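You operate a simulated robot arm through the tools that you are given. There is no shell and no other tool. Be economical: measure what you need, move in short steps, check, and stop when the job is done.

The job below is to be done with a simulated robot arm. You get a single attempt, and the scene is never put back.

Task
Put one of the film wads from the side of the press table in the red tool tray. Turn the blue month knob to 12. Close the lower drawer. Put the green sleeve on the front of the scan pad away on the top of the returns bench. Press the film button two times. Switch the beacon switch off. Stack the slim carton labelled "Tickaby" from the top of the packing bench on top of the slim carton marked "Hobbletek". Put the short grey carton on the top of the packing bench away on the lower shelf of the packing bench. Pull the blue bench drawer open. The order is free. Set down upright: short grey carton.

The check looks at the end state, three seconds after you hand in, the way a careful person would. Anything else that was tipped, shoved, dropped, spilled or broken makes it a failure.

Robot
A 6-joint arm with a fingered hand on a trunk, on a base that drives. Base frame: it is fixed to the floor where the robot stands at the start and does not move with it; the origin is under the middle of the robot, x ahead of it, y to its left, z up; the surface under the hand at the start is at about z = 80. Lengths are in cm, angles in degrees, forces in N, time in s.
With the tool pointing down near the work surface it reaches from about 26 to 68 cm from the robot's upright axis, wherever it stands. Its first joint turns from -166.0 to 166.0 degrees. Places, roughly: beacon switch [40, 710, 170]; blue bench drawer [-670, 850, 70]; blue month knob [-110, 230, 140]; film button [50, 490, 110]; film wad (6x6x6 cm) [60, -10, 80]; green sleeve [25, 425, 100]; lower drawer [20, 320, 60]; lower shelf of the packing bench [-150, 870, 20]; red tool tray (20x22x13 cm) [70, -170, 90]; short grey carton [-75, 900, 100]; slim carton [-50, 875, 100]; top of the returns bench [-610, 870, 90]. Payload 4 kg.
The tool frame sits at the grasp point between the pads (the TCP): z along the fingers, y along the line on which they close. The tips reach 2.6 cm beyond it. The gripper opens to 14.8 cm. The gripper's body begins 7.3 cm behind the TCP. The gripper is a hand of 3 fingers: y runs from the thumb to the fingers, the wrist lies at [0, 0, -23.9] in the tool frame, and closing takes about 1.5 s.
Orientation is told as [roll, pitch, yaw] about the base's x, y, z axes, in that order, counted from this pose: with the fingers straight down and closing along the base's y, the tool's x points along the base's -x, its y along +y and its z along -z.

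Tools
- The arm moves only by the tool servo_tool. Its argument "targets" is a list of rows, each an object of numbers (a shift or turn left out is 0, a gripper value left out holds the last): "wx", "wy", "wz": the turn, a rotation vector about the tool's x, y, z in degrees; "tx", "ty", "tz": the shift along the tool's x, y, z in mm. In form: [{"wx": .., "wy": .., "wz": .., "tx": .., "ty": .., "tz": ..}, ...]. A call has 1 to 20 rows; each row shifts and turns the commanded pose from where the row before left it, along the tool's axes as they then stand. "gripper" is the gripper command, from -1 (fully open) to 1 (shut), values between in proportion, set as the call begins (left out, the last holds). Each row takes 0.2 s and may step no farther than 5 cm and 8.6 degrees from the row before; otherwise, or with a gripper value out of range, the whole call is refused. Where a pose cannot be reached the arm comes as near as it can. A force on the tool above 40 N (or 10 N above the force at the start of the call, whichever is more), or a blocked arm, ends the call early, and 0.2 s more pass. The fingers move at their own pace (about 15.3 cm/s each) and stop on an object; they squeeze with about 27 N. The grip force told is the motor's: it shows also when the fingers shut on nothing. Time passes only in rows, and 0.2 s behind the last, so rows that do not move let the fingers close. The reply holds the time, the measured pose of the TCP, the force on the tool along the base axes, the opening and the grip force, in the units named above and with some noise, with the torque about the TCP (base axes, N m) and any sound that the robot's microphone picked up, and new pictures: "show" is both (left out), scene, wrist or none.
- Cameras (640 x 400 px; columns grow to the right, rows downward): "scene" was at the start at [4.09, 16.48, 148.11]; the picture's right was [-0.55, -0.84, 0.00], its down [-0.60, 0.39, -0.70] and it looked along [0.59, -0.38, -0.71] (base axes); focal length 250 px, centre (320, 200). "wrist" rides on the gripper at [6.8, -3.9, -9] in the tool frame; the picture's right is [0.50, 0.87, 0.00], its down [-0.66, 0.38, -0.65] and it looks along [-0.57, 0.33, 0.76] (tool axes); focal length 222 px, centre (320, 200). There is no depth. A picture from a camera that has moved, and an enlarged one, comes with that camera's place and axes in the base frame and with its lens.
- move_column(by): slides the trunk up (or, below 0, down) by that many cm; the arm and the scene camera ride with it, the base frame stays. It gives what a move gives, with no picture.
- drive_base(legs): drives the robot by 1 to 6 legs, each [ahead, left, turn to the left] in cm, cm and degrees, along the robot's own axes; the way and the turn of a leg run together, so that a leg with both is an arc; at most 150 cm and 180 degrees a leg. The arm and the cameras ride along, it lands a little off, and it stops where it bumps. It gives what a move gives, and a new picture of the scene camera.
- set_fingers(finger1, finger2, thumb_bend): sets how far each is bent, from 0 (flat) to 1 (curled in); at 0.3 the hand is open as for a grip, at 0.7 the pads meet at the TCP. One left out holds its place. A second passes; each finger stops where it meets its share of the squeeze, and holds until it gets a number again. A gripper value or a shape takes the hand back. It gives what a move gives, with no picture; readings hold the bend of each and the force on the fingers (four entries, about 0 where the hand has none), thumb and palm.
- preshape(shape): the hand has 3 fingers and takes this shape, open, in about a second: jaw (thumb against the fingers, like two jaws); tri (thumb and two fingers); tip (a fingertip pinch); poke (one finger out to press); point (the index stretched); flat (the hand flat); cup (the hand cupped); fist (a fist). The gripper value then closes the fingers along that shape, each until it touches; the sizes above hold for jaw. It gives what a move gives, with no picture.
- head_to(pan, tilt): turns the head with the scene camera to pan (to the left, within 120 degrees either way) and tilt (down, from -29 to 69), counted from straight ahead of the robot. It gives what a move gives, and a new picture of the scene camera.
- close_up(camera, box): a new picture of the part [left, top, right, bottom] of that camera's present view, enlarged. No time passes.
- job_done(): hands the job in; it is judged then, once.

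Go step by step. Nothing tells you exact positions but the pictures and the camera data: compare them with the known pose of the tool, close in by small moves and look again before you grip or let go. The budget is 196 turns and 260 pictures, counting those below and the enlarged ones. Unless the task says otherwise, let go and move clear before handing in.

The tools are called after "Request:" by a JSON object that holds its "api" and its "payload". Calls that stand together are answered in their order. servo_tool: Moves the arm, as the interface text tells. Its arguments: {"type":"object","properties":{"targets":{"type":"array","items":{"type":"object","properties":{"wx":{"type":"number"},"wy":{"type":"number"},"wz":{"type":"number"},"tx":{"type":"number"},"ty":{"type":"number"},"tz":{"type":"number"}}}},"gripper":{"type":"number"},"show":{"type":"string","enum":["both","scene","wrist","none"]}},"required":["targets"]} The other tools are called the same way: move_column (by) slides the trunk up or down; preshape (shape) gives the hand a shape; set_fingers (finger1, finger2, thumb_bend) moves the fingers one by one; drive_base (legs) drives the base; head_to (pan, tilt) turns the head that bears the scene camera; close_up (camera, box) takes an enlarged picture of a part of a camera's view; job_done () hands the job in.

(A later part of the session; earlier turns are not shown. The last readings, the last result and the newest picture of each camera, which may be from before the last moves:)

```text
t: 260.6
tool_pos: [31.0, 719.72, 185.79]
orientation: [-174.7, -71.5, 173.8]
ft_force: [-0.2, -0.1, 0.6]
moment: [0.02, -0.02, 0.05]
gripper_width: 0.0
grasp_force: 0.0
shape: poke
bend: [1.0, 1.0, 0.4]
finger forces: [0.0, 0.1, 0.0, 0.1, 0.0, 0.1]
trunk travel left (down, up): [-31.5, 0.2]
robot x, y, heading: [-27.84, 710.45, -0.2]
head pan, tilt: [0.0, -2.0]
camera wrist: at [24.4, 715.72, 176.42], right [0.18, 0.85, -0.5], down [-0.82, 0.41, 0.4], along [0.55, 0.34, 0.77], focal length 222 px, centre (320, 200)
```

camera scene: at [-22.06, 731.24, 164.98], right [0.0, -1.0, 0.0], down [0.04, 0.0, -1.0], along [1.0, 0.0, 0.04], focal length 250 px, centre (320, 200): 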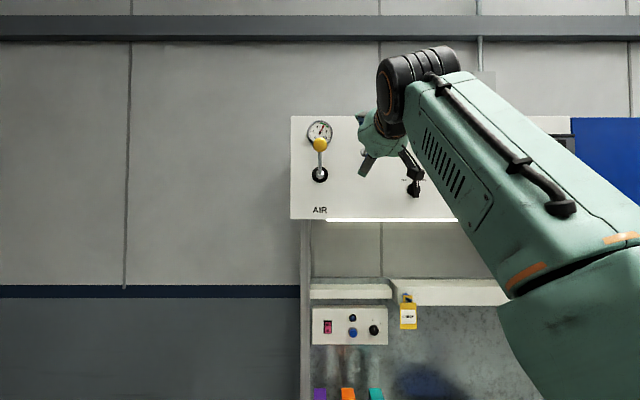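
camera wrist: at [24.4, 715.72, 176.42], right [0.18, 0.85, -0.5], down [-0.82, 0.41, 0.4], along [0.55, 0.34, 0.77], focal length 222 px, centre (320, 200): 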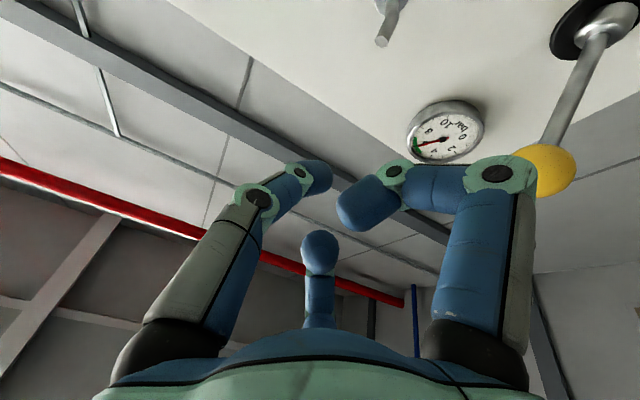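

The lever tip is at about [40,719.5,181]. I'll move the finger forward above it.

Request:
{"api": "servo_tool", "payload": {"targets": [{"tz": 38, "tx": 16, "ty": -2}, {"tz": 38, "tx": 16, "ty": -1}, {}], "show": "wrist"}}

Request:
{"api": "close_up", "payload": {"camera": "scene", "box": [280, 90, 440, 210]}}

```text
t: 261.4
tool_pos: [37.13, 719.52, 181.71]
orientation: [-174.8, -71.5, 173.7]
ft_force: [0.2, -0.4, -0.3]
moment: [0.02, 0.02, 0.02]
gripper_width: 0.03
grasp_force: 0.1
shape: poke
bend: [1.0, 1.0, 0.4]
finger forces: [0.0, 0.0, 0.1, 0.0, 0.0, 0.0]
out of reach, approached as far as the arm can: row 1, 2
trunk travel left (down, up): [-31.5, 0.2]
robot x, y, heading: [-27.55, 710.46, -0.3]
head pan, tilt: [0.0, -2.0]
camera wrist: at [30.59, 715.59, 172.55], right [0.18, 0.85, -0.5], down [-0.82, 0.41, 0.4], along [0.55, 0.34, 0.77], focal length 222 px, centre (320, 200)
```

wrist: 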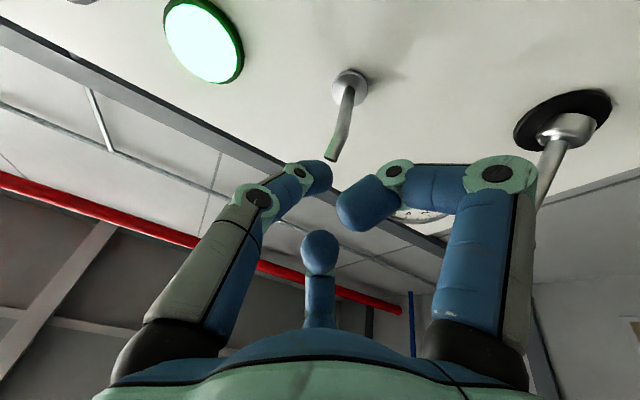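

```text
3.33 times, centred on (360, 150) of scene
camera zoom: at [-22.14, 731.24, 164.99], right [0.0, -1.0, 0.0], down [0.04, 0.0, -1.0], along [1.0, 0.0, 0.04], focal length 834 px, centre (187, 367)
```

zoom: 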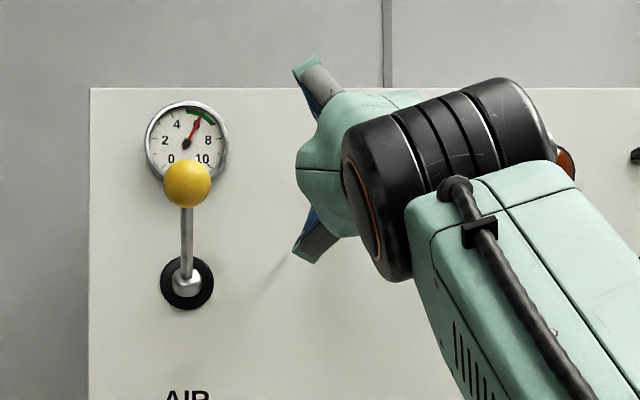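

Extending lowered the hand. I'll step back up and bring the base 8 cm closer instead.

Request:
{"api": "servo_tool", "payload": {"targets": [{"tz": -30}, {"tz": -30}, {"tx": -35, "tz": 5}, {"tx": -30, "tz": 10}, {}], "show": "none"}}

Request:
{"api": "drive_base", "payload": {"legs": [[9, 0, 0]]}}

Request:
{"api": "close_up", "payload": {"camera": "wrist", "box": [0, 0, 640, 400]}}

```text
t: 262.6
tool_pos: [31.26, 721.09, 185.53]
orientation: [-174.9, -71.5, 173.7]
ft_force: [-0.2, 0.8, 0.2]
moment: [-0.02, -0.02, -0.02]
gripper_width: 0.01
grasp_force: 0.1
shape: poke
bend: [1.0, 1.0, 0.4]
finger forces: [0.0, 0.0, 0.0, 0.0, 0.0, 0.0]
out of reach, approached as far as the arm can: row 1, 2, 3, 4
trunk travel left (down, up): [-31.5, 0.2]
robot x, y, heading: [-27.72, 710.62, 0.0]
head pan, tilt: [0.0, -2.0]
```

```text
t: 263.7
tool_pos: [40.36, 721.11, 185.52]
orientation: [-174.8, -71.5, 173.7]
ft_force: [-0.6, -0.1, -0.5]
moment: [0.03, -0.01, -0.02]
gripper_width: 0.02
grasp_force: 0.1
shape: poke
bend: [1.0, 1.0, 0.4]
finger forces: [0.0, 0.0, 0.0, 0.0, 0.0, 0.1]
trunk travel left (down, up): [-31.5, 0.2]
robot x, y, heading: [-18.44, 710.07, 0.3]
head pan, tilt: [0.0, -2.0]
camera scene: at [-13.09, 731.24, 164.98], right [0.0, -1.0, 0.0], down [0.04, 0.0, -1.0], along [1.0, 0.0, 0.04], focal length 250 px, centre (320, 200)
```

scene: 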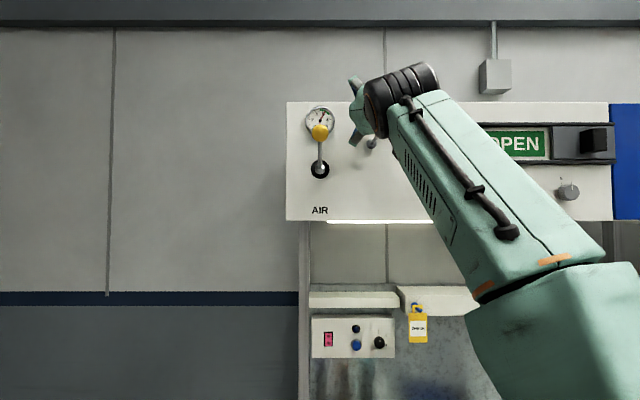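

```text
1.00 times, centred on (320, 200) of wrist (not enlarged: the box is as wide or as high as the picture)
camera zoom: at [33.69, 717.05, 176.27], right [0.18, 0.85, -0.5], down [-0.82, 0.41, 0.4], along [0.55, 0.34, 0.77], focal length 222 px, centre (320, 200)
```

zoom: 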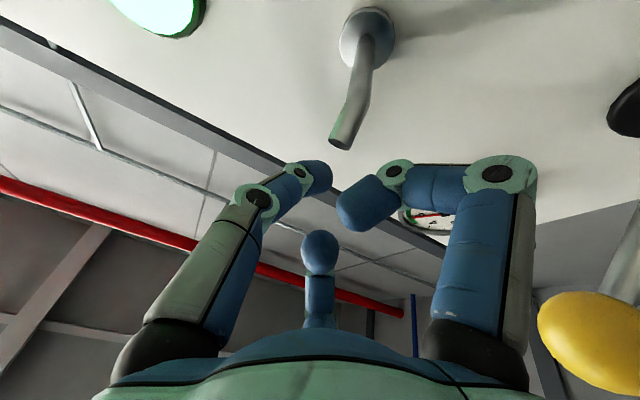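

The finger is above the lever, 1.5 cm off sideways. I'll shift it and push down.

Request:
{"api": "servo_tool", "payload": {"targets": [{"ty": -13}, {"tx": 19, "tz": -6.4}, {"tx": 14, "tz": -4.8}, {}], "show": "wrist"}}

```text
t: 264.7
tool_pos: [40.07, 719.68, 182.13]
orientation: [-174.8, -71.5, 173.7]
ft_force: [0.2, -0.2, 0.4]
moment: [0.0, 0.0, 0.03]
gripper_width: 0.0
grasp_force: 0.0
shape: poke
bend: [1.0, 1.0, 0.4]
finger forces: [0.0, 0.0, 0.0, 0.0, 0.0, 0.0]
trunk travel left (down, up): [-31.5, 0.2]
robot x, y, heading: [-18.87, 710.33, 0.1]
head pan, tilt: [0.0, -2.0]
camera wrist: at [33.59, 715.66, 172.86], right [0.18, 0.85, -0.5], down [-0.82, 0.41, 0.4], along [0.55, 0.34, 0.77], focal length 222 px, centre (320, 200)
```

wrist: 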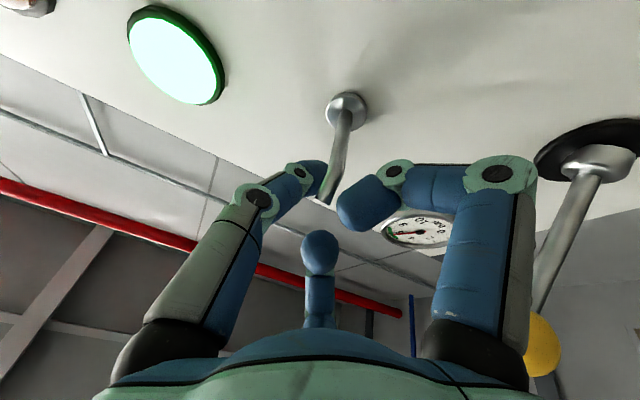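

Request:
{"api": "servo_tool", "payload": {"targets": [{"ty": 8}, {"tx": 10, "tz": -3.3}, {}], "show": "wrist"}}

```text
t: 265.5
tool_pos: [40.24, 720.3, 181.03]
orientation: [-174.9, -71.6, 173.8]
ft_force: [-0.2, -2.5, 2.7]
moment: [-0.08, 0.03, -0.01]
gripper_width: 0.0
grasp_force: 0.0
shape: poke
bend: [1.0, 1.0, 0.39]
finger forces: [0.0, 0.1, 0.1, 0.1, 3.3, 0.0]
trunk travel left (down, up): [-31.5, 0.2]
robot x, y, heading: [-18.77, 710.33, -0.2]
head pan, tilt: [0.0, -2.0]
camera wrist: at [33.59, 716.36, 171.85], right [0.18, 0.85, -0.5], down [-0.82, 0.41, 0.4], along [0.55, 0.34, 0.77], focal length 222 px, centre (320, 200)
```

wrist: 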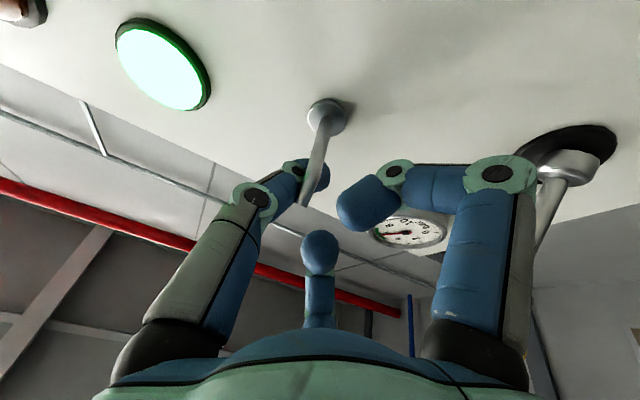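

Contact on the thumb only. Pushing down.

Request:
{"api": "servo_tool", "payload": {"targets": [{"tx": 9, "tz": -3}, {"tx": 9, "tz": -3}, {"tx": 9, "tz": -3}, {}], "show": "wrist"}}

```text
t: 266.0
tool_pos: [39.81, 720.11, 180.5]
orientation: [-175.2, -70.6, 174.1]
ft_force: [10.5, -3.5, 19.9]
moment: [-0.19, -0.16, 0.07]
gripper_width: 0.0
grasp_force: 0.1
shape: poke
bend: [1.0, 1.0, 0.39]
finger forces: [0.0, 0.1, 0.0, 0.1, 21.6, 0.0]
trunk travel left (down, up): [-31.5, 0.2]
robot x, y, heading: [-18.39, 710.33, -0.1]
head pan, tilt: [0.0, -2.0]
stopped in row 2: the force on the tool passed its limit at 47 N (the readings are from after the stop); the commanded pose is now the measured one
camera wrist: at [33.38, 716.01, 171.21], right [0.19, 0.85, -0.5], down [-0.82, 0.41, 0.39], along [0.53, 0.34, 0.78], focal length 222 px, centre (320, 200)
```

wrist: 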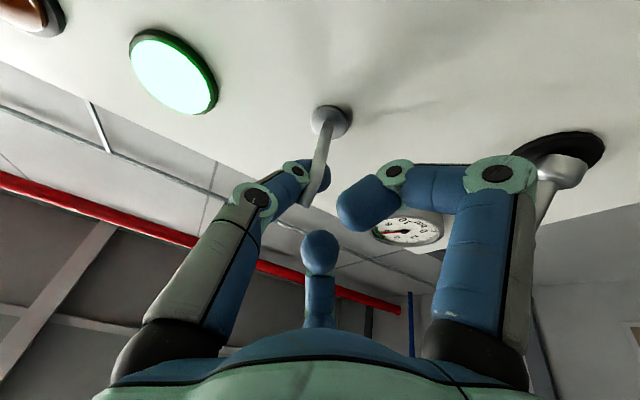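

That "lever" is rigid: it's a hook, not a switch. The OFF/RUN/SERV switch at [44,706.5,170] matches the stated place, so that's the beacon switch. I'll lift off, back away and line up with it.

Request:
{"api": "servo_tool", "payload": {"targets": [{"tx": -15, "tz": 5}, {"tx": -20, "tz": 6}, {}], "show": "none"}}

Request:
{"api": "drive_base", "payload": {"legs": [[-18, 0, 0], [0, -13.5, 0]]}}

Request:
{"api": "preshape", "payload": {"shape": "jaw"}}

Request:
{"api": "servo_tool", "payload": {"targets": [{"tx": 40, "wy": 6}, {"tx": 40, "wy": 6}, {"tx": 40, "wy": 6.5}, {"tx": 20}, {}], "gripper": -0.2, "show": "wrist"}}

```text
t: 266.8
tool_pos: [39.65, 720.58, 183.87]
orientation: [-175.0, -70.8, 173.9]
ft_force: [0.0, 0.7, -0.3]
moment: [-0.01, 0.05, 0.01]
gripper_width: 0.02
grasp_force: 0.1
shape: poke
bend: [1.0, 1.0, 0.4]
finger forces: [0.0, 0.1, 0.1, 0.1, 0.0, 0.0]
trunk travel left (down, up): [-31.5, 0.2]
robot x, y, heading: [-18.6, 710.22, 0.0]
head pan, tilt: [0.0, -2.0]
```

```text
t: 269.7
tool_pos: [21.85, 706.95, 183.9]
orientation: [-175.0, -70.8, 174.0]
ft_force: [-0.8, -0.6, -0.3]
moment: [0.01, -0.03, -0.02]
gripper_width: 0.0
grasp_force: 0.1
shape: poke
bend: [1.0, 1.0, 0.4]
finger forces: [0.0, 0.1, 0.0, 0.1, 0.0, 0.0]
trunk travel left (down, up): [-31.5, 0.2]
robot x, y, heading: [-36.39, 697.01, -0.2]
head pan, tilt: [0.0, -2.0]
camera scene: at [-31.03, 717.83, 165.0], right [0.0, -1.0, 0.0], down [0.03, 0.0, -1.0], along [1.0, 0.0, 0.03], focal length 250 px, centre (320, 200)
```

scene: 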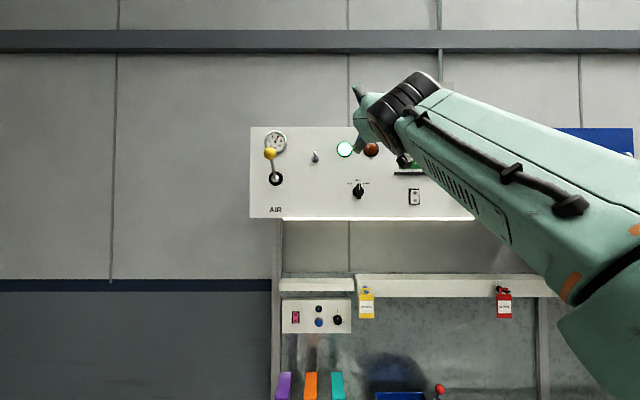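

```text
t: 270.6
tool_pos: [21.69, 707.15, 183.99]
orientation: [-174.9, -70.7, 173.9]
ft_force: [0.1, -0.3, -0.3]
moment: [-0.03, -0.01, 0.0]
gripper_width: 14.79
grasp_force: 0.0
shape: jaw
bend: [0.3, 0.3, 0.3]
finger forces: [0.0, 0.0, 0.0, 0.1, 0.0, 0.1]
trunk travel left (down, up): [-31.5, 0.2]
robot x, y, heading: [-36.76, 696.77, 0.1]
head pan, tilt: [0.0, -2.0]
```

```text
t: 271.8
tool_pos: [24.69, 706.8, 170.35]
orientation: [-108.5, -88.2, 107.1]
ft_force: [-0.4, -0.5, -0.3]
moment: [0.01, -0.05, 0.01]
gripper_width: 8.95
grasp_force: 0.1
shape: jaw
bend: [0.32, 0.32, 0.7]
finger forces: [0.1, 0.2, 0.0, 0.1, 0.1, 0.1]
trunk travel left (down, up): [-31.5, 0.2]
robot x, y, heading: [-36.55, 696.87, -0.0]
head pan, tilt: [0.0, -2.0]
camera wrist: at [15.46, 702.71, 163.39], right [0.02, 0.85, -0.52], down [-0.65, 0.41, 0.64], along [0.76, 0.33, 0.56], focal length 222 px, centre (320, 200)
```

wrist: 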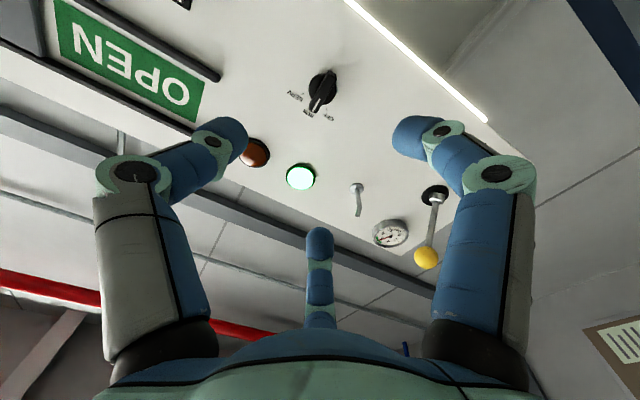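

Aligned within 1 cm. I'll correct and drive in.

Request:
{"api": "servo_tool", "payload": {"targets": [{"tx": 6, "ty": -3}, {}], "show": "none"}}

Request:
{"api": "drive_base", "payload": {"legs": [[13, 0, 0]]}}

Request:
{"api": "close_up", "payload": {"camera": "wrist", "box": [0, 0, 640, 400]}}

```text
t: 272.4
tool_pos: [24.6, 706.39, 169.85]
orientation: [-110.3, -88.3, 108.8]
ft_force: [0.6, -0.8, -0.7]
moment: [-0.01, 0.0, 0.03]
gripper_width: 8.93
grasp_force: 0.1
shape: jaw
bend: [0.32, 0.32, 0.7]
finger forces: [0.0, 0.0, 0.0, 0.1, 0.0, 0.0]
trunk travel left (down, up): [-31.5, 0.2]
robot x, y, heading: [-36.49, 696.85, -0.2]
head pan, tilt: [0.0, -2.0]
```

```text
t: 273.7
tool_pos: [37.52, 706.44, 169.5]
orientation: [-109.5, -88.2, 108.1]
ft_force: [0.2, 0.0, 0.3]
moment: [0.01, -0.03, -0.01]
gripper_width: 8.94
grasp_force: 0.1
shape: jaw
bend: [0.32, 0.32, 0.7]
finger forces: [0.1, 0.0, 0.0, 0.0, 0.0, 0.0]
trunk travel left (down, up): [-31.5, 0.2]
robot x, y, heading: [-23.69, 697.23, -0.1]
head pan, tilt: [0.0, -2.0]
camera scene: at [-18.08, 717.84, 164.98], right [0.0, -1.0, 0.0], down [0.04, 0.0, -1.0], along [1.0, 0.0, 0.04], focal length 250 px, centre (320, 200)
```

scene: 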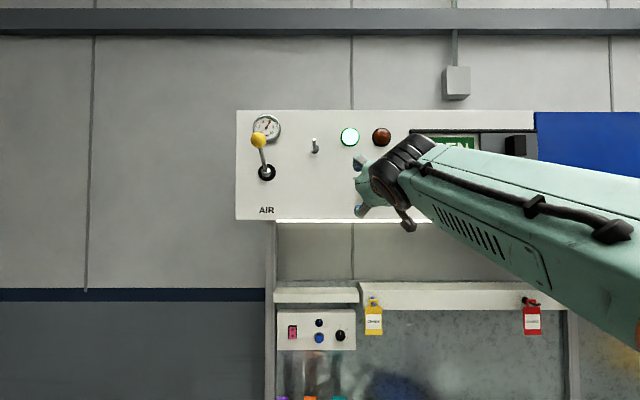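

```text
1.00 times, centred on (320, 200) of wrist (not enlarged: the box is as wide or as high as the picture)
camera zoom: at [28.39, 702.39, 162.8], right [0.02, 0.85, -0.52], down [-0.65, 0.41, 0.64], along [0.76, 0.33, 0.56], focal length 222 px, centre (320, 200)
```

zoom: 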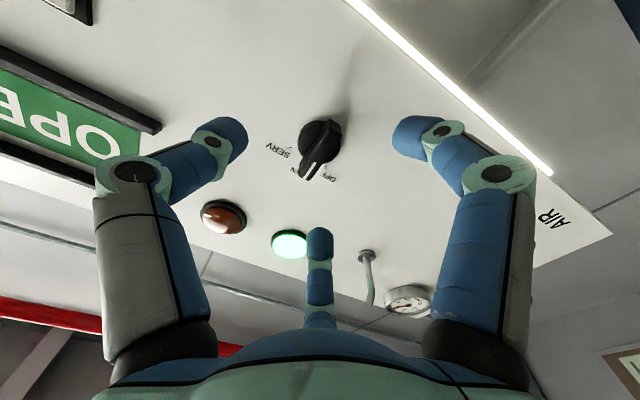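

Request:
{"api": "servo_tool", "payload": {"targets": [{"tz": 12}, {"tz": 12}, {"tz": 10}, {}], "gripper": 0.1, "show": "wrist"}}

```text
t: 274.7
tool_pos: [40.89, 706.31, 169.65]
orientation: [-110.1, -88.3, 108.7]
ft_force: [0.4, 0.4, 0.1]
moment: [0.0, 0.0, 0.02]
gripper_width: 6.74
grasp_force: 0.1
shape: jaw
bend: [0.39, 0.39, 0.7]
finger forces: [0.1, 0.0, 0.0, 0.1, 0.1, 0.0]
trunk travel left (down, up): [-31.5, 0.2]
robot x, y, heading: [-23.41, 696.92, -0.0]
head pan, tilt: [0.0, -2.0]
camera wrist: at [31.74, 702.31, 162.89], right [0.02, 0.85, -0.52], down [-0.65, 0.41, 0.64], along [0.76, 0.33, 0.56], focal length 222 px, centre (320, 200)
```

wrist: 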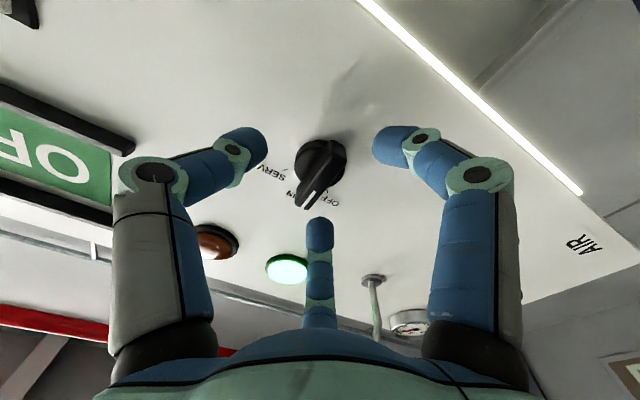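

Request:
{"api": "servo_tool", "payload": {"targets": [{"tz": 10}, {}], "show": "none"}}

Request:
{"api": "servo_tool", "payload": {"targets": [{}, {}, {}, {}, {}, {}, {}], "gripper": 1, "show": "wrist"}}

```text
t: 275.3
tool_pos: [41.74, 706.18, 169.8]
orientation: [-111.1, -88.3, 109.8]
ft_force: [0.0, -0.3, 0.5]
moment: [-0.02, -0.01, 0.02]
gripper_width: 6.72
grasp_force: 0.2
shape: jaw
bend: [0.39, 0.39, 0.7]
finger forces: [0.1, 0.0, 0.1, 0.0, 0.1, 0.1]
trunk travel left (down, up): [-31.5, 0.2]
robot x, y, heading: [-23.3, 696.88, -0.0]
head pan, tilt: [0.0, -2.0]
```

```text
t: 276.9
tool_pos: [41.82, 706.31, 169.76]
orientation: [-111.6, -88.2, 110.3]
ft_force: [-1.7, 1.5, 1.9]
moment: [0.03, -0.12, -0.04]
gripper_width: 2.08
grasp_force: 27.4
shape: jaw
bend: [0.77, 0.75, 0.7]
finger forces: [19.2, 23.1, 0.0, 0.0, 26.1, 0.1]
trunk travel left (down, up): [-31.5, 0.2]
robot x, y, heading: [-23.84, 696.57, -0.0]
head pan, tilt: [0.0, -2.0]
camera wrist: at [32.65, 702.35, 162.93], right [0.02, 0.85, -0.52], down [-0.65, 0.41, 0.64], along [0.76, 0.33, 0.57], focal length 222 px, centre (320, 200)
```

wrist: 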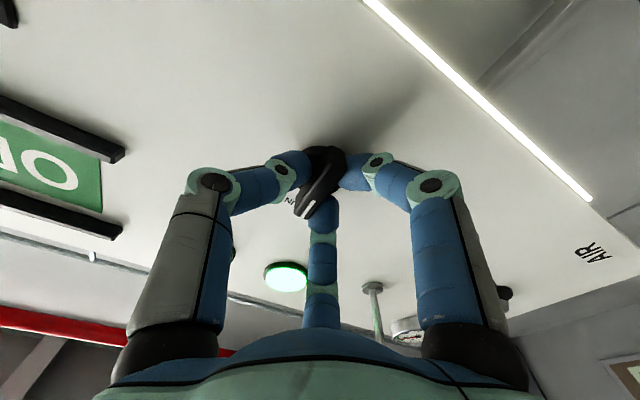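

Gripped on the bar. I'll turn 45° counter-clockwise (towards OFF) and watch the lamp.

Request:
{"api": "servo_tool", "payload": {"targets": [{"wz": -7.5}, {"wz": -7.5}, {"wz": -7.5}, {"wz": -7.5}, {"wz": -7.5}, {"wz": -7.5}, {}], "show": "both"}}

```text
t: 278.5
tool_pos: [41.79, 706.2, 169.76]
orientation: [-90.9, -43.3, 89.3]
ft_force: [-5.0, 0.7, 3.1]
moment: [0.22, -0.39, -0.11]
gripper_width: 1.83
grasp_force: 26.8
shape: jaw
bend: [0.78, 0.75, 0.7]
finger forces: [12.6, 26.6, 0.0, 0.0, 34.8, 0.0]
trunk travel left (down, up): [-31.5, 0.2]
robot x, y, heading: [-23.91, 697.04, -0.0]
head pan, tilt: [0.0, -2.0]
heard: click
camera scene: at [-18.28, 717.85, 165.0], right [0.0, -1.0, 0.0], down [0.04, 0.0, -1.0], along [1.0, 0.0, 0.04], focal length 250 px, centre (320, 200)
camera wrist: at [32.47, 698.8, 167.79], right [0.02, 0.23, -0.97], down [-0.64, 0.75, 0.17], along [0.77, 0.62, 0.16], focal length 222 px, centre (320, 200)
```

scene: 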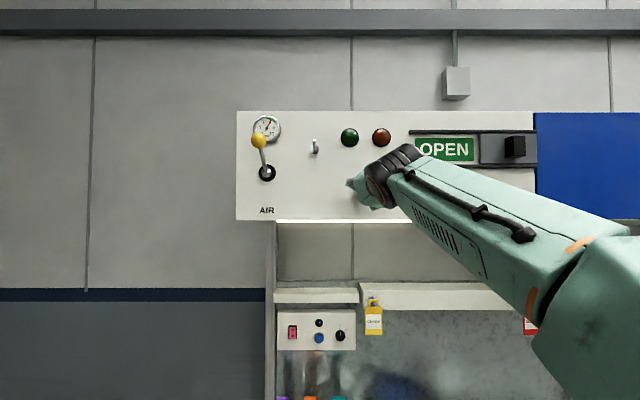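
wrist: 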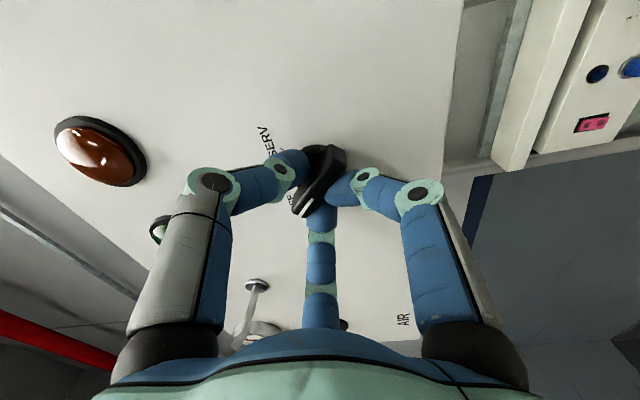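

A click, and the green lamp went out: the switch is off. Releasing and backing away.

Request:
{"api": "servo_tool", "payload": {"targets": [{}, {}, {}, {}, {"tz": -20}, {"tz": -30}, {"tz": -40}, {}], "gripper": 0.0, "show": "none"}}

Request:
{"api": "drive_base", "payload": {"legs": [[-30, 0, 0]]}}

Request:
{"api": "close_up", "payload": {"camera": "scene", "box": [300, 120, 400, 200]}}

```text
t: 280.3
tool_pos: [33.06, 706.54, 169.43]
orientation: [-90.9, -43.4, 89.3]
ft_force: [0.2, -0.2, 0.1]
moment: [0.02, 0.01, -0.02]
gripper_width: 7.33
grasp_force: 0.1
shape: jaw
bend: [0.36, 0.36, 0.7]
finger forces: [0.1, 0.1, 0.1, 0.1, 0.0, 0.0]
trunk travel left (down, up): [-31.5, 0.2]
robot x, y, heading: [-23.37, 696.86, 0.1]
head pan, tilt: [0.0, -2.0]
```

```text
t: 282.4
tool_pos: [3.16, 706.32, 169.62]
orientation: [-90.9, -43.3, 89.1]
ft_force: [0.7, -1.2, 0.5]
moment: [-0.04, 0.02, 0.0]
gripper_width: 7.34
grasp_force: 0.1
shape: jaw
bend: [0.36, 0.36, 0.7]
finger forces: [0.0, 0.0, 0.0, 0.0, 0.0, 0.0]
trunk travel left (down, up): [-31.5, 0.2]
robot x, y, heading: [-53.34, 697.26, -0.2]
head pan, tilt: [0.0, -2.0]
camera scene: at [-47.85, 717.89, 165.0], right [0.0, -1.0, 0.0], down [0.03, 0.0, -1.0], along [1.0, 0.0, 0.03], focal length 250 px, centre (320, 200)
```

scene: 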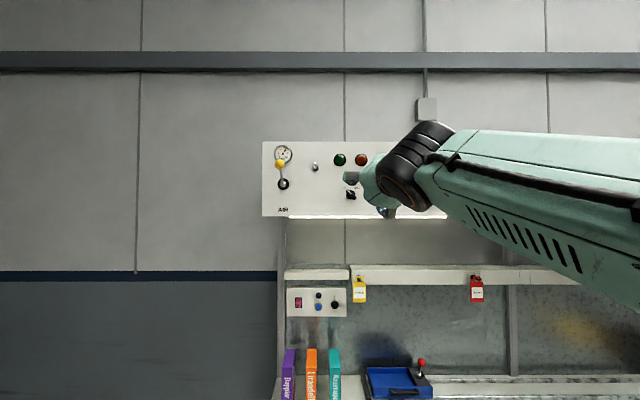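

```text
5.00 times, centred on (350, 160) of scene
camera zoom: at [-47.85, 717.89, 165.0], right [0.0, -1.0, 0.0], down [0.03, 0.0, -1.0], along [1.0, 0.0, 0.03], focal length 1251 px, centre (170, 400)
```

zoom: 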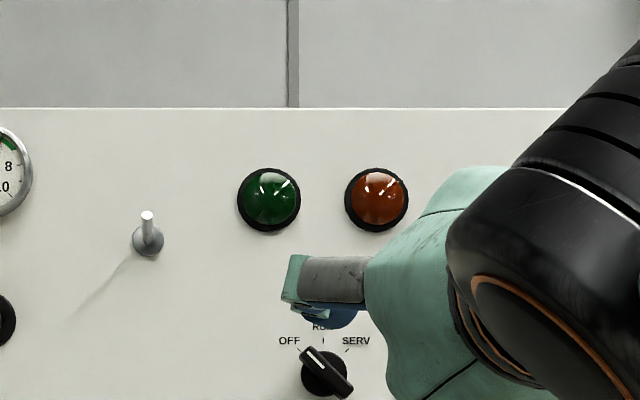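

Switch set to OFF. I'll fold the hand down and head for the packing bench on the +y wall.

Request:
{"api": "servo_tool", "payload": {"targets": [{"wz": 7.5}, {"wz": 7.5}, {"wz": 7.5}, {"wz": 7.5}, {"wz": 7.5}, {"wz": 7.5}, {"tx": 45}, {"tx": 45}, {"tx": 45}, {"tx": 45}, {"tx": 45}, {"tx": 45}, {"tx": 45}, {"tx": 45}, {"tx": 45}, {"tx": 45}, {"tx": 20}, {}], "show": "none"}}

Request:
{"api": "servo_tool", "payload": {"targets": [{"wy": 4.8}, {"wy": 8.5, "tz": -20}, {"wy": 8.5, "tz": -20}, {"wy": 8.5, "tz": -20}, {"wy": 8.5, "tx": 10, "tz": -20}, {"wy": 8.5, "tx": 15, "tz": -15}, {"wy": 8.5, "tx": 20, "tz": -10}, {"wy": 8.5, "tx": 20}, {"wy": 8.5, "tx": 20, "tz": 10}, {"wy": 8.5, "tx": 20, "tz": 15}, {"wy": 8.5, "tx": 20, "tz": 15}, {}], "show": "none"}}

Request:
{"api": "drive_base", "payload": {"legs": [[-20, 0, 90]]}}

Request:
{"api": "head_to", "payload": {"pan": 5, "tilt": 25}}

```text
t: 286.2
tool_pos: [3.51, 704.94, 122.56]
orientation: [-110.1, -88.3, 108.7]
ft_force: [0.7, -0.8, -0.1]
moment: [0.01, -0.03, 0.0]
gripper_width: 7.35
grasp_force: 0.0
shape: jaw
bend: [0.36, 0.36, 0.7]
finger forces: [0.0, 0.0, 0.1, 0.0, 0.0, 0.0]
trunk travel left (down, up): [-31.5, 0.2]
robot x, y, heading: [-53.5, 697.06, -0.0]
head pan, tilt: [0.0, -2.0]
```

```text
t: 288.8
tool_pos: [-14.9, 705.16, 116.32]
orientation: [-1.7, -0.7, -1.4]
ft_force: [0.3, -0.2, -0.1]
moment: [0.01, -0.01, -0.01]
gripper_width: 7.37
grasp_force: 0.0
shape: jaw
bend: [0.36, 0.36, 0.7]
finger forces: [0.1, 0.1, 0.0, 0.0, 0.0, 0.0]
trunk travel left (down, up): [-31.5, 0.2]
robot x, y, heading: [-53.4, 697.24, -0.3]
head pan, tilt: [0.0, -2.0]
```

```text
t: 293.0
tool_pos: [-74.21, 723.04, 116.23]
orientation: [-1.8, -0.8, 88.2]
ft_force: [0.1, -0.1, 0.5]
moment: [-0.01, -0.01, -0.01]
gripper_width: 7.37
grasp_force: 0.0
shape: jaw
bend: [0.36, 0.36, 0.7]
finger forces: [0.0, 0.0, 0.1, 0.1, 0.0, 0.0]
trunk travel left (down, up): [-31.5, 0.2]
robot x, y, heading: [-66.26, 684.53, 89.7]
head pan, tilt: [0.0, -2.0]
camera scene: at [-87.34, 690.23, 164.99], right [1.0, -0.01, 0.0], down [0.0, 0.03, -1.0], along [0.01, 1.0, 0.03], focal length 250 px, centre (320, 200)
```

scene: 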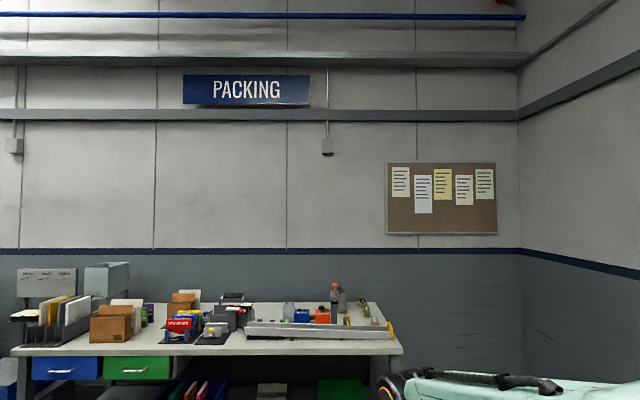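

```text
t: 293.9
tool_pos: [-74.15, 723.08, 116.18]
orientation: [-1.8, -0.8, 88.3]
ft_force: [0.3, 0.2, -0.6]
moment: [0.0, 0.01, 0.02]
gripper_width: 7.38
grasp_force: 0.0
shape: jaw
bend: [0.36, 0.36, 0.7]
finger forces: [0.0, 0.1, 0.0, 0.0, 0.0, 0.1]
trunk travel left (down, up): [-31.5, 0.2]
robot x, y, heading: [-65.99, 684.24, 89.4]
head pan, tilt: [5.0, 25.0]
camera scene: at [-88.13, 690.51, 160.65], right [1.0, 0.08, 0.0], down [0.03, -0.42, -0.91], along [-0.07, 0.9, -0.42], focal length 250 px, centre (320, 200)
```

scene: 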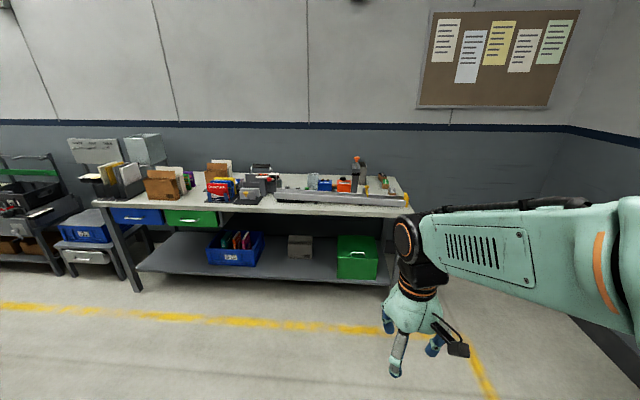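

Request:
{"api": "drive_base", "payload": {"legs": [[78, 0, 0]]}}

Request:
{"api": "head_to", "payload": {"pan": 0, "tilt": 35}}

```text
t: 298.1
tool_pos: [-73.57, 801.47, 116.36]
orientation: [-1.8, -0.8, 88.3]
ft_force: [0.0, 0.0, 0.5]
moment: [0.0, 0.04, 0.02]
gripper_width: 7.38
grasp_force: 0.1
shape: jaw
bend: [0.36, 0.36, 0.7]
finger forces: [0.0, 0.1, 0.0, 0.0, 0.0, 0.0]
trunk travel left (down, up): [-31.5, 0.2]
robot x, y, heading: [-65.68, 762.89, 89.8]
head pan, tilt: [5.0, 25.0]
camera scene: at [-87.45, 768.86, 160.64], right [1.0, 0.08, 0.0], down [0.03, -0.42, -0.91], along [-0.07, 0.9, -0.42], focal length 250 px, centre (320, 200)
```

scene: 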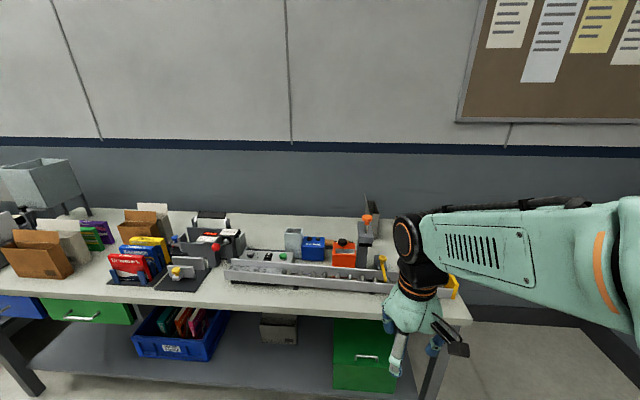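

```text
t: 298.8
tool_pos: [-73.48, 801.46, 116.27]
orientation: [-1.7, -0.8, 88.3]
ft_force: [0.8, 0.4, 0.5]
moment: [0.01, 0.03, 0.0]
gripper_width: 7.35
grasp_force: 0.2
shape: jaw
bend: [0.36, 0.36, 0.7]
finger forces: [0.0, 0.0, 0.1, 0.0, 0.1, 0.1]
trunk travel left (down, up): [-31.5, 0.2]
robot x, y, heading: [-65.55, 762.39, 89.5]
head pan, tilt: [0.0, 35.0]
camera scene: at [-86.66, 768.46, 159.07], right [1.0, -0.01, 0.0], down [0.0, -0.57, -0.82], along [0.01, 0.82, -0.57], focal length 250 px, centre (320, 200)
```

scene: 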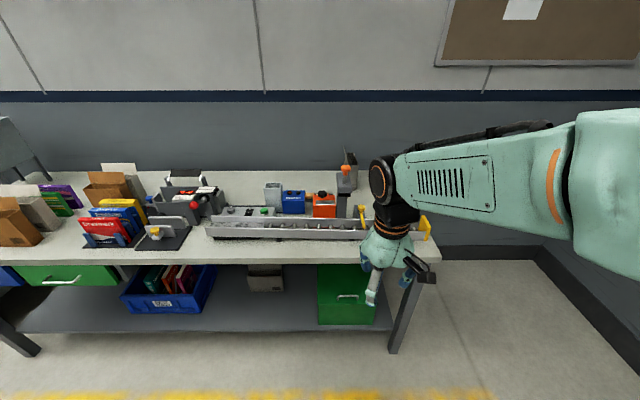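

Request:
{"api": "close_up", "payload": {"camera": "scene", "box": [200, 140, 440, 290]}}

Request:
{"api": "close_up", "payload": {"camera": "scene", "box": [0, 150, 220, 290]}}

```text
2.67 times, centred on (320, 215) of scene
camera zoom: at [-86.66, 768.46, 159.07], right [1.0, -0.01, 0.0], down [0.0, -0.57, -0.82], along [0.01, 0.82, -0.57], focal length 667 px, centre (320, 160)
```

zoom: 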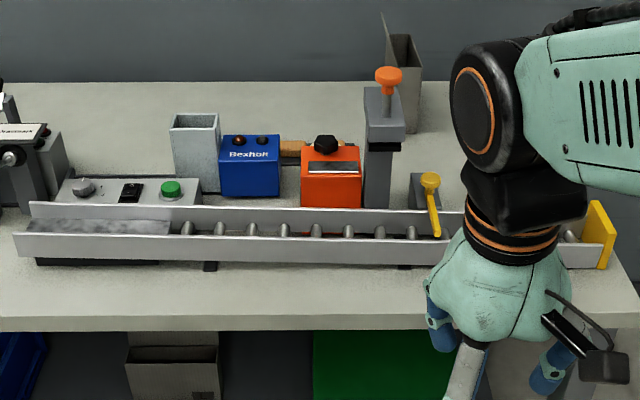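

```text
2.86 times, centred on (110, 220) of scene
camera zoom: at [-86.66, 768.46, 159.07], right [1.0, -0.01, 0.0], down [0.0, -0.57, -0.82], along [0.01, 0.82, -0.57], focal length 715 px, centre (920, 143)
```

zoom: 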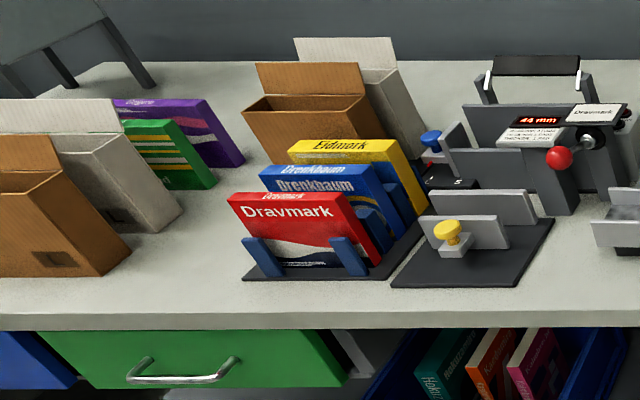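

The right part of the bench is hidden behind the arm. I'll shift right to see it.

Request:
{"api": "drive_base", "payload": {"legs": [[0, -50, 0]]}}

Request:
{"api": "close_up", "payload": {"camera": "scene", "box": [120, 130, 360, 280]}}

```text
t: 303.7
tool_pos: [-23.73, 801.0, 116.36]
orientation: [-1.6, -0.8, 88.5]
ft_force: [-0.1, 0.2, 0.6]
moment: [-0.01, 0.02, -0.01]
gripper_width: 7.35
grasp_force: 0.0
shape: jaw
bend: [0.36, 0.36, 0.7]
finger forces: [0.0, 0.0, 0.0, 0.0, 0.0, 0.0]
trunk travel left (down, up): [-31.5, 0.2]
robot x, y, heading: [-15.7, 762.36, 89.6]
head pan, tilt: [0.0, 35.0]
camera scene: at [-36.67, 768.05, 159.07], right [1.0, -0.01, 0.0], down [0.0, -0.57, -0.82], along [0.0, 0.82, -0.57], focal length 250 px, centre (320, 200)
```

scene: 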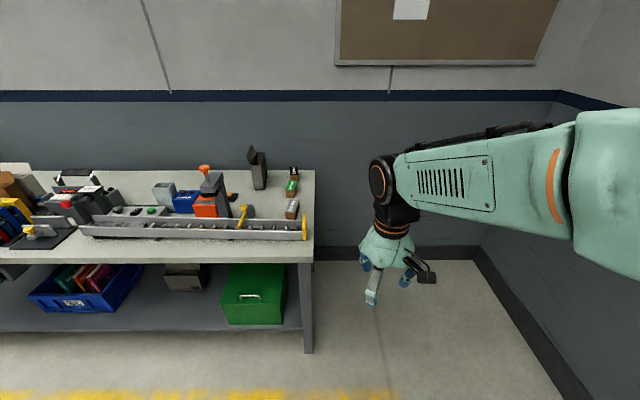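

```text
2.67 times, centred on (240, 205) of scene
camera zoom: at [-36.67, 768.05, 159.07], right [1.0, -0.01, 0.0], down [0.0, -0.57, -0.82], along [0.0, 0.82, -0.57], focal length 667 px, centre (533, 187)
```

zoom: 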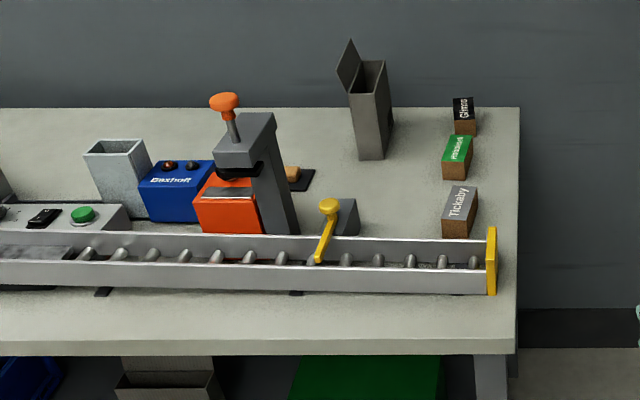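

Request:
{"api": "close_up", "payload": {"camera": "scene", "box": [232, 140, 312, 225]}}

```text
4.71 times, centred on (272, 182) of scene
camera zoom: at [-36.67, 768.05, 159.07], right [1.0, -0.01, 0.0], down [0.0, -0.57, -0.82], along [0.0, 0.82, -0.57], focal length 1178 px, centre (546, 282)
```

zoom: 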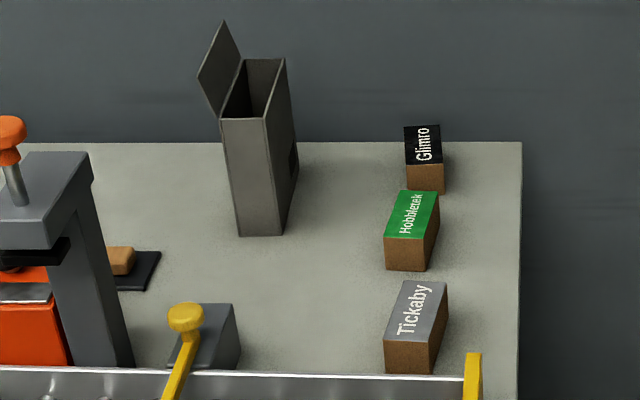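

Tickaby sits front right, Hobbletek (green) behind it, and the short grey carton at the back. I'll raise the hand, open it, move in over Tickaby and measure with the wrist camera.

Request:
{"api": "servo_tool", "payload": {"targets": [{"tz": -40}, {"tz": -40}, {"tz": -30}, {}], "gripper": -0.4, "show": "none"}}

Request:
{"api": "drive_base", "payload": {"legs": [[0, 24, 0], [29, 0, 0]]}}

Request:
{"api": "close_up", "payload": {"camera": "wrist", "box": [0, 0, 640, 400]}}

```text
t: 304.7
tool_pos: [-23.93, 801.02, 127.28]
orientation: [-1.6, -0.8, 88.5]
ft_force: [-0.4, 0.2, -0.8]
moment: [-0.02, 0.02, -0.02]
gripper_width: 10.33
grasp_force: 0.0
shape: jaw
bend: [0.28, 0.28, 0.74]
finger forces: [0.0, 0.1, 0.0, 0.1, 0.0, 0.0]
trunk travel left (down, up): [-31.5, 0.2]
robot x, y, heading: [-15.47, 762.59, 89.6]
head pan, tilt: [0.0, 35.0]
```

```text
t: 309.0
tool_pos: [-47.38, 829.99, 127.35]
orientation: [-1.7, -0.8, 88.5]
ft_force: [0.1, 0.4, 0.3]
moment: [-0.01, -0.05, 0.01]
gripper_width: 10.3
grasp_force: 0.0
shape: jaw
bend: [0.28, 0.28, 0.74]
finger forces: [0.1, 0.1, 0.0, 0.0, 0.1, 0.0]
trunk travel left (down, up): [-31.5, 0.2]
robot x, y, heading: [-39.58, 791.48, 89.3]
head pan, tilt: [0.0, 35.0]
camera scene: at [-60.34, 797.19, 159.05], right [1.0, -0.01, 0.0], down [0.0, -0.57, -0.82], along [0.01, 0.82, -0.57], focal length 250 px, centre (320, 200)
```

scene: 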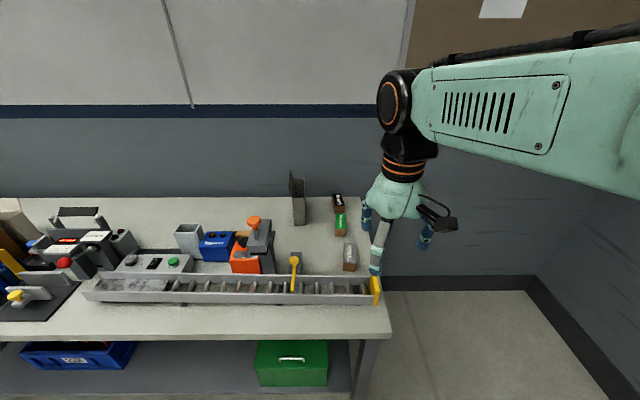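

```text
1.00 times, centred on (320, 200) of wrist (not enlarged: the box is as wide or as high as the picture)
camera zoom: at [-44.14, 822.94, 136.24], right [-0.88, -0.47, -0.03], down [-0.38, 0.66, 0.65], along [-0.29, 0.58, -0.76], focal length 222 px, centre (320, 200)
```

zoom: 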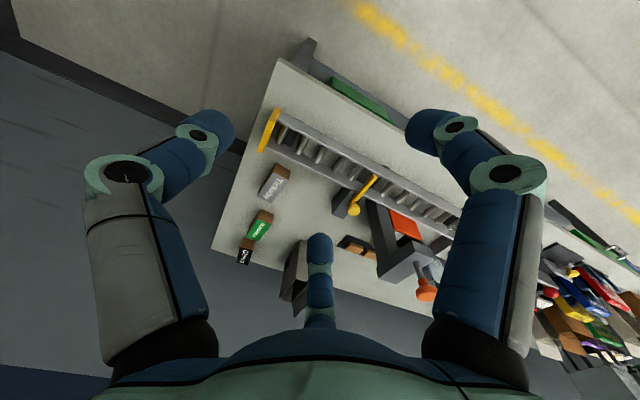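

Request:
{"api": "close_up", "payload": {"camera": "wrist", "box": [200, 130, 360, 270]}}

Request:
{"api": "close_up", "payload": {"camera": "scene", "box": [270, 160, 390, 290]}}

```text
2.86 times, centred on (280, 200) of wrist
camera zoom: at [-44.14, 822.94, 136.24], right [-0.88, -0.47, -0.03], down [-0.38, 0.66, 0.65], along [-0.29, 0.58, -0.76], focal length 635 px, centre (434, 200)
```

zoom: 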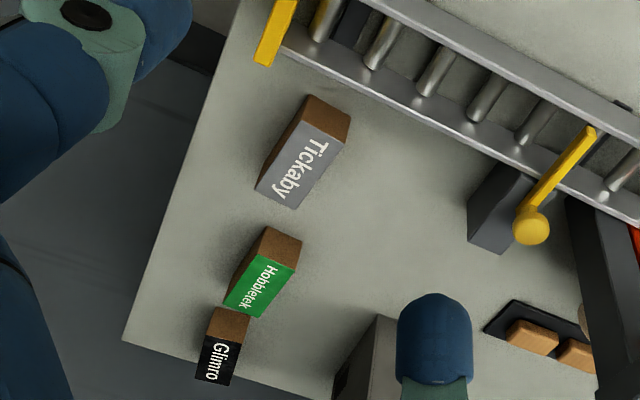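

```text
3.08 times, centred on (330, 225) of scene
camera zoom: at [-60.34, 797.19, 159.05], right [1.0, -0.01, 0.0], down [0.0, -0.57, -0.82], along [0.01, 0.82, -0.57], focal length 770 px, centre (289, 123)
```

zoom: 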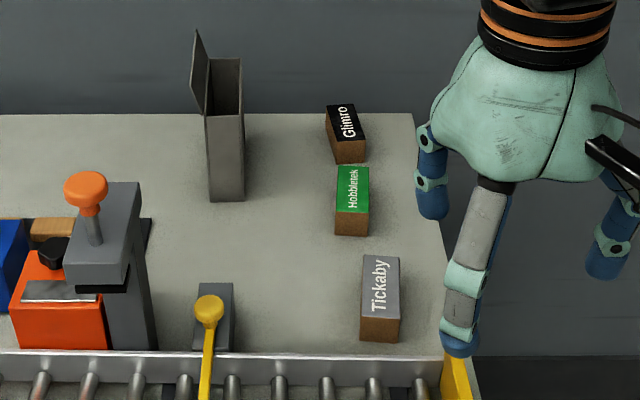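

Measured: Tickaby's top centre is [-48.7,858.8,92.6] (4×9 cm, turned about 7°), Hobbletek's is [-50.6,876.3], and the table is at z≈89. Moving over Tickaby.

Request:
{"api": "servo_tool", "payload": {"targets": [{"tx": -48, "ty": 3.4}, {"tx": -48, "ty": 3.4}, {"tx": -48, "ty": 3.4}, {"tx": -48, "ty": 3.4}, {"tx": -48, "ty": 3.4}, {"tx": -48, "ty": 3.4}, {"wz": 6}, {"tz": 45}, {"tz": 45}, {"tz": 40}, {"tz": 40}, {}], "gripper": -0.25, "show": "both"}}

```text
t: 311.6
tool_pos: [-47.82, 854.67, 109.55]
orientation: [-1.6, -1.0, 82.5]
ft_force: [0.0, -0.3, -0.3]
moment: [0.03, 0.01, 0.02]
gripper_width: 9.29
grasp_force: 0.1
shape: jaw
bend: [0.31, 0.31, 0.7]
finger forces: [0.0, 0.1, 0.0, 0.1, 0.0, 0.1]
out of reach, approached as far as the arm can: row 6
trunk travel left (down, up): [-31.5, 0.2]
robot x, y, heading: [-39.31, 791.01, 89.6]
head pan, tilt: [0.0, 35.0]
camera scene: at [-60.33, 797.14, 159.07], right [1.0, -0.01, 0.0], down [0.0, -0.57, -0.82], along [0.01, 0.82, -0.57], focal length 250 px, centre (320, 200)
camera wrist: at [-45.13, 847.18, 118.5], right [-0.92, -0.38, -0.03], down [-0.31, 0.69, 0.65], along [-0.23, 0.61, -0.76], focal length 222 px, centre (320, 200)
```

scene: 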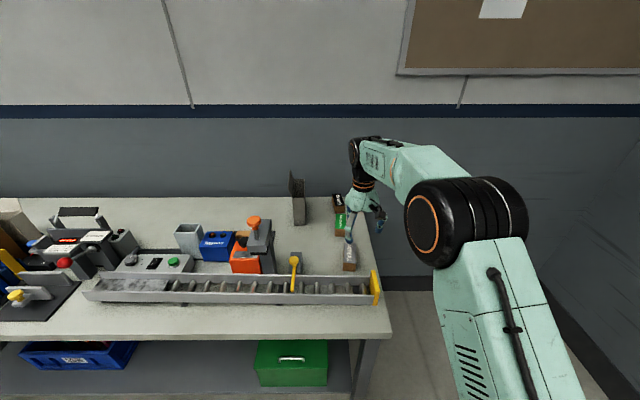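
wrist: 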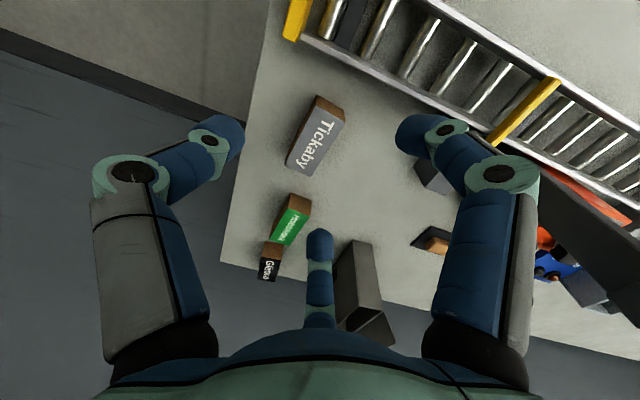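

Confirmed centre (-48.6,858.9). The bench edge is at y≈832, so I can drive about 17 cm closer after pulling the hand back.

Request:
{"api": "servo_tool", "payload": {"targets": [{"tx": 45}, {"tx": 45}, {"tx": 45}, {}], "show": "none"}}

Request:
{"api": "drive_base", "payload": {"legs": [[17, 0, 0]]}}

Request:
{"api": "close_up", "payload": {"camera": "wrist", "box": [0, 0, 640, 400]}}

```text
t: 312.6
tool_pos: [-49.56, 841.21, 109.39]
orientation: [-1.6, -1.0, 82.4]
ft_force: [0.4, -0.8, 0.7]
moment: [0.0, 0.0, 0.02]
gripper_width: 9.3
grasp_force: 0.0
shape: jaw
bend: [0.31, 0.31, 0.7]
finger forces: [0.0, 0.0, 0.1, 0.0, 0.0, 0.0]
trunk travel left (down, up): [-31.5, 0.2]
robot x, y, heading: [-39.17, 791.47, 89.6]
head pan, tilt: [0.0, 35.0]
```

```text
t: 314.1
tool_pos: [-49.43, 858.19, 109.29]
orientation: [-1.7, -0.9, 82.3]
ft_force: [0.4, 0.7, 0.2]
moment: [-0.03, 0.0, 0.0]
gripper_width: 9.28
grasp_force: 0.2
shape: jaw
bend: [0.31, 0.31, 0.7]
finger forces: [0.0, 0.0, 0.1, 0.1, 0.0, 0.1]
trunk travel left (down, up): [-31.5, 0.2]
robot x, y, heading: [-38.96, 808.43, 89.6]
head pan, tilt: [0.0, 35.0]
camera scene: at [-60.23, 814.04, 159.05], right [1.0, -0.01, 0.0], down [0.0, -0.57, -0.82], along [0.01, 0.82, -0.57], focal length 250 px, centre (320, 200)
```

scene: 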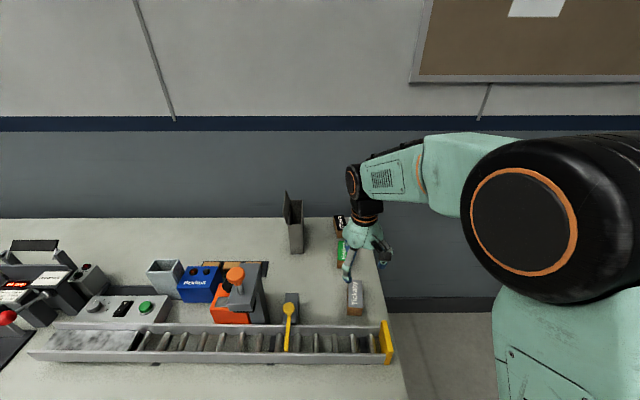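

```text
1.00 times, centred on (320, 200) of wrist (not enlarged: the box is as wide or as high as the picture)
camera zoom: at [-46.8, 850.69, 118.3], right [-0.92, -0.38, -0.03], down [-0.31, 0.69, 0.65], along [-0.23, 0.61, -0.76], focal length 222 px, centre (320, 200)
```

zoom: 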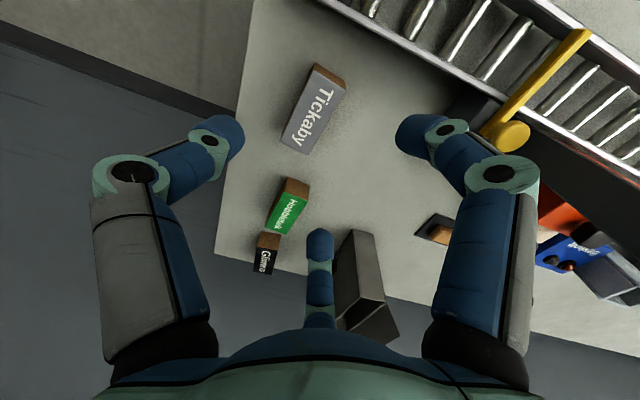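

Request:
{"api": "servo_tool", "payload": {"targets": [{"tx": -6.3, "ty": -1.6, "tz": 45}, {"tz": 45}, {"tz": 45}, {}], "show": "wrist"}}

```text
t: 315.1
tool_pos: [-48.61, 858.89, 96.04]
orientation: [-1.6, -1.0, 82.4]
ft_force: [0.4, -0.2, -0.1]
moment: [0.02, -0.01, 0.01]
gripper_width: 9.24
grasp_force: 0.0
shape: jaw
bend: [0.31, 0.31, 0.7]
finger forces: [0.0, 0.1, 0.0, 0.0, 0.0, 0.0]
trunk travel left (down, up): [-31.5, 0.2]
robot x, y, heading: [-39.41, 808.31, 89.5]
head pan, tilt: [0.0, 35.0]
camera wrist: at [-46.08, 851.45, 104.92], right [-0.92, -0.38, -0.03], down [-0.31, 0.69, 0.65], along [-0.23, 0.61, -0.76], focal length 222 px, centre (320, 200)
```

wrist: 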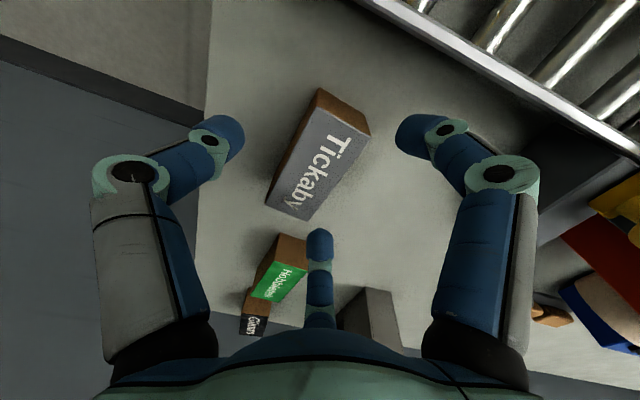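

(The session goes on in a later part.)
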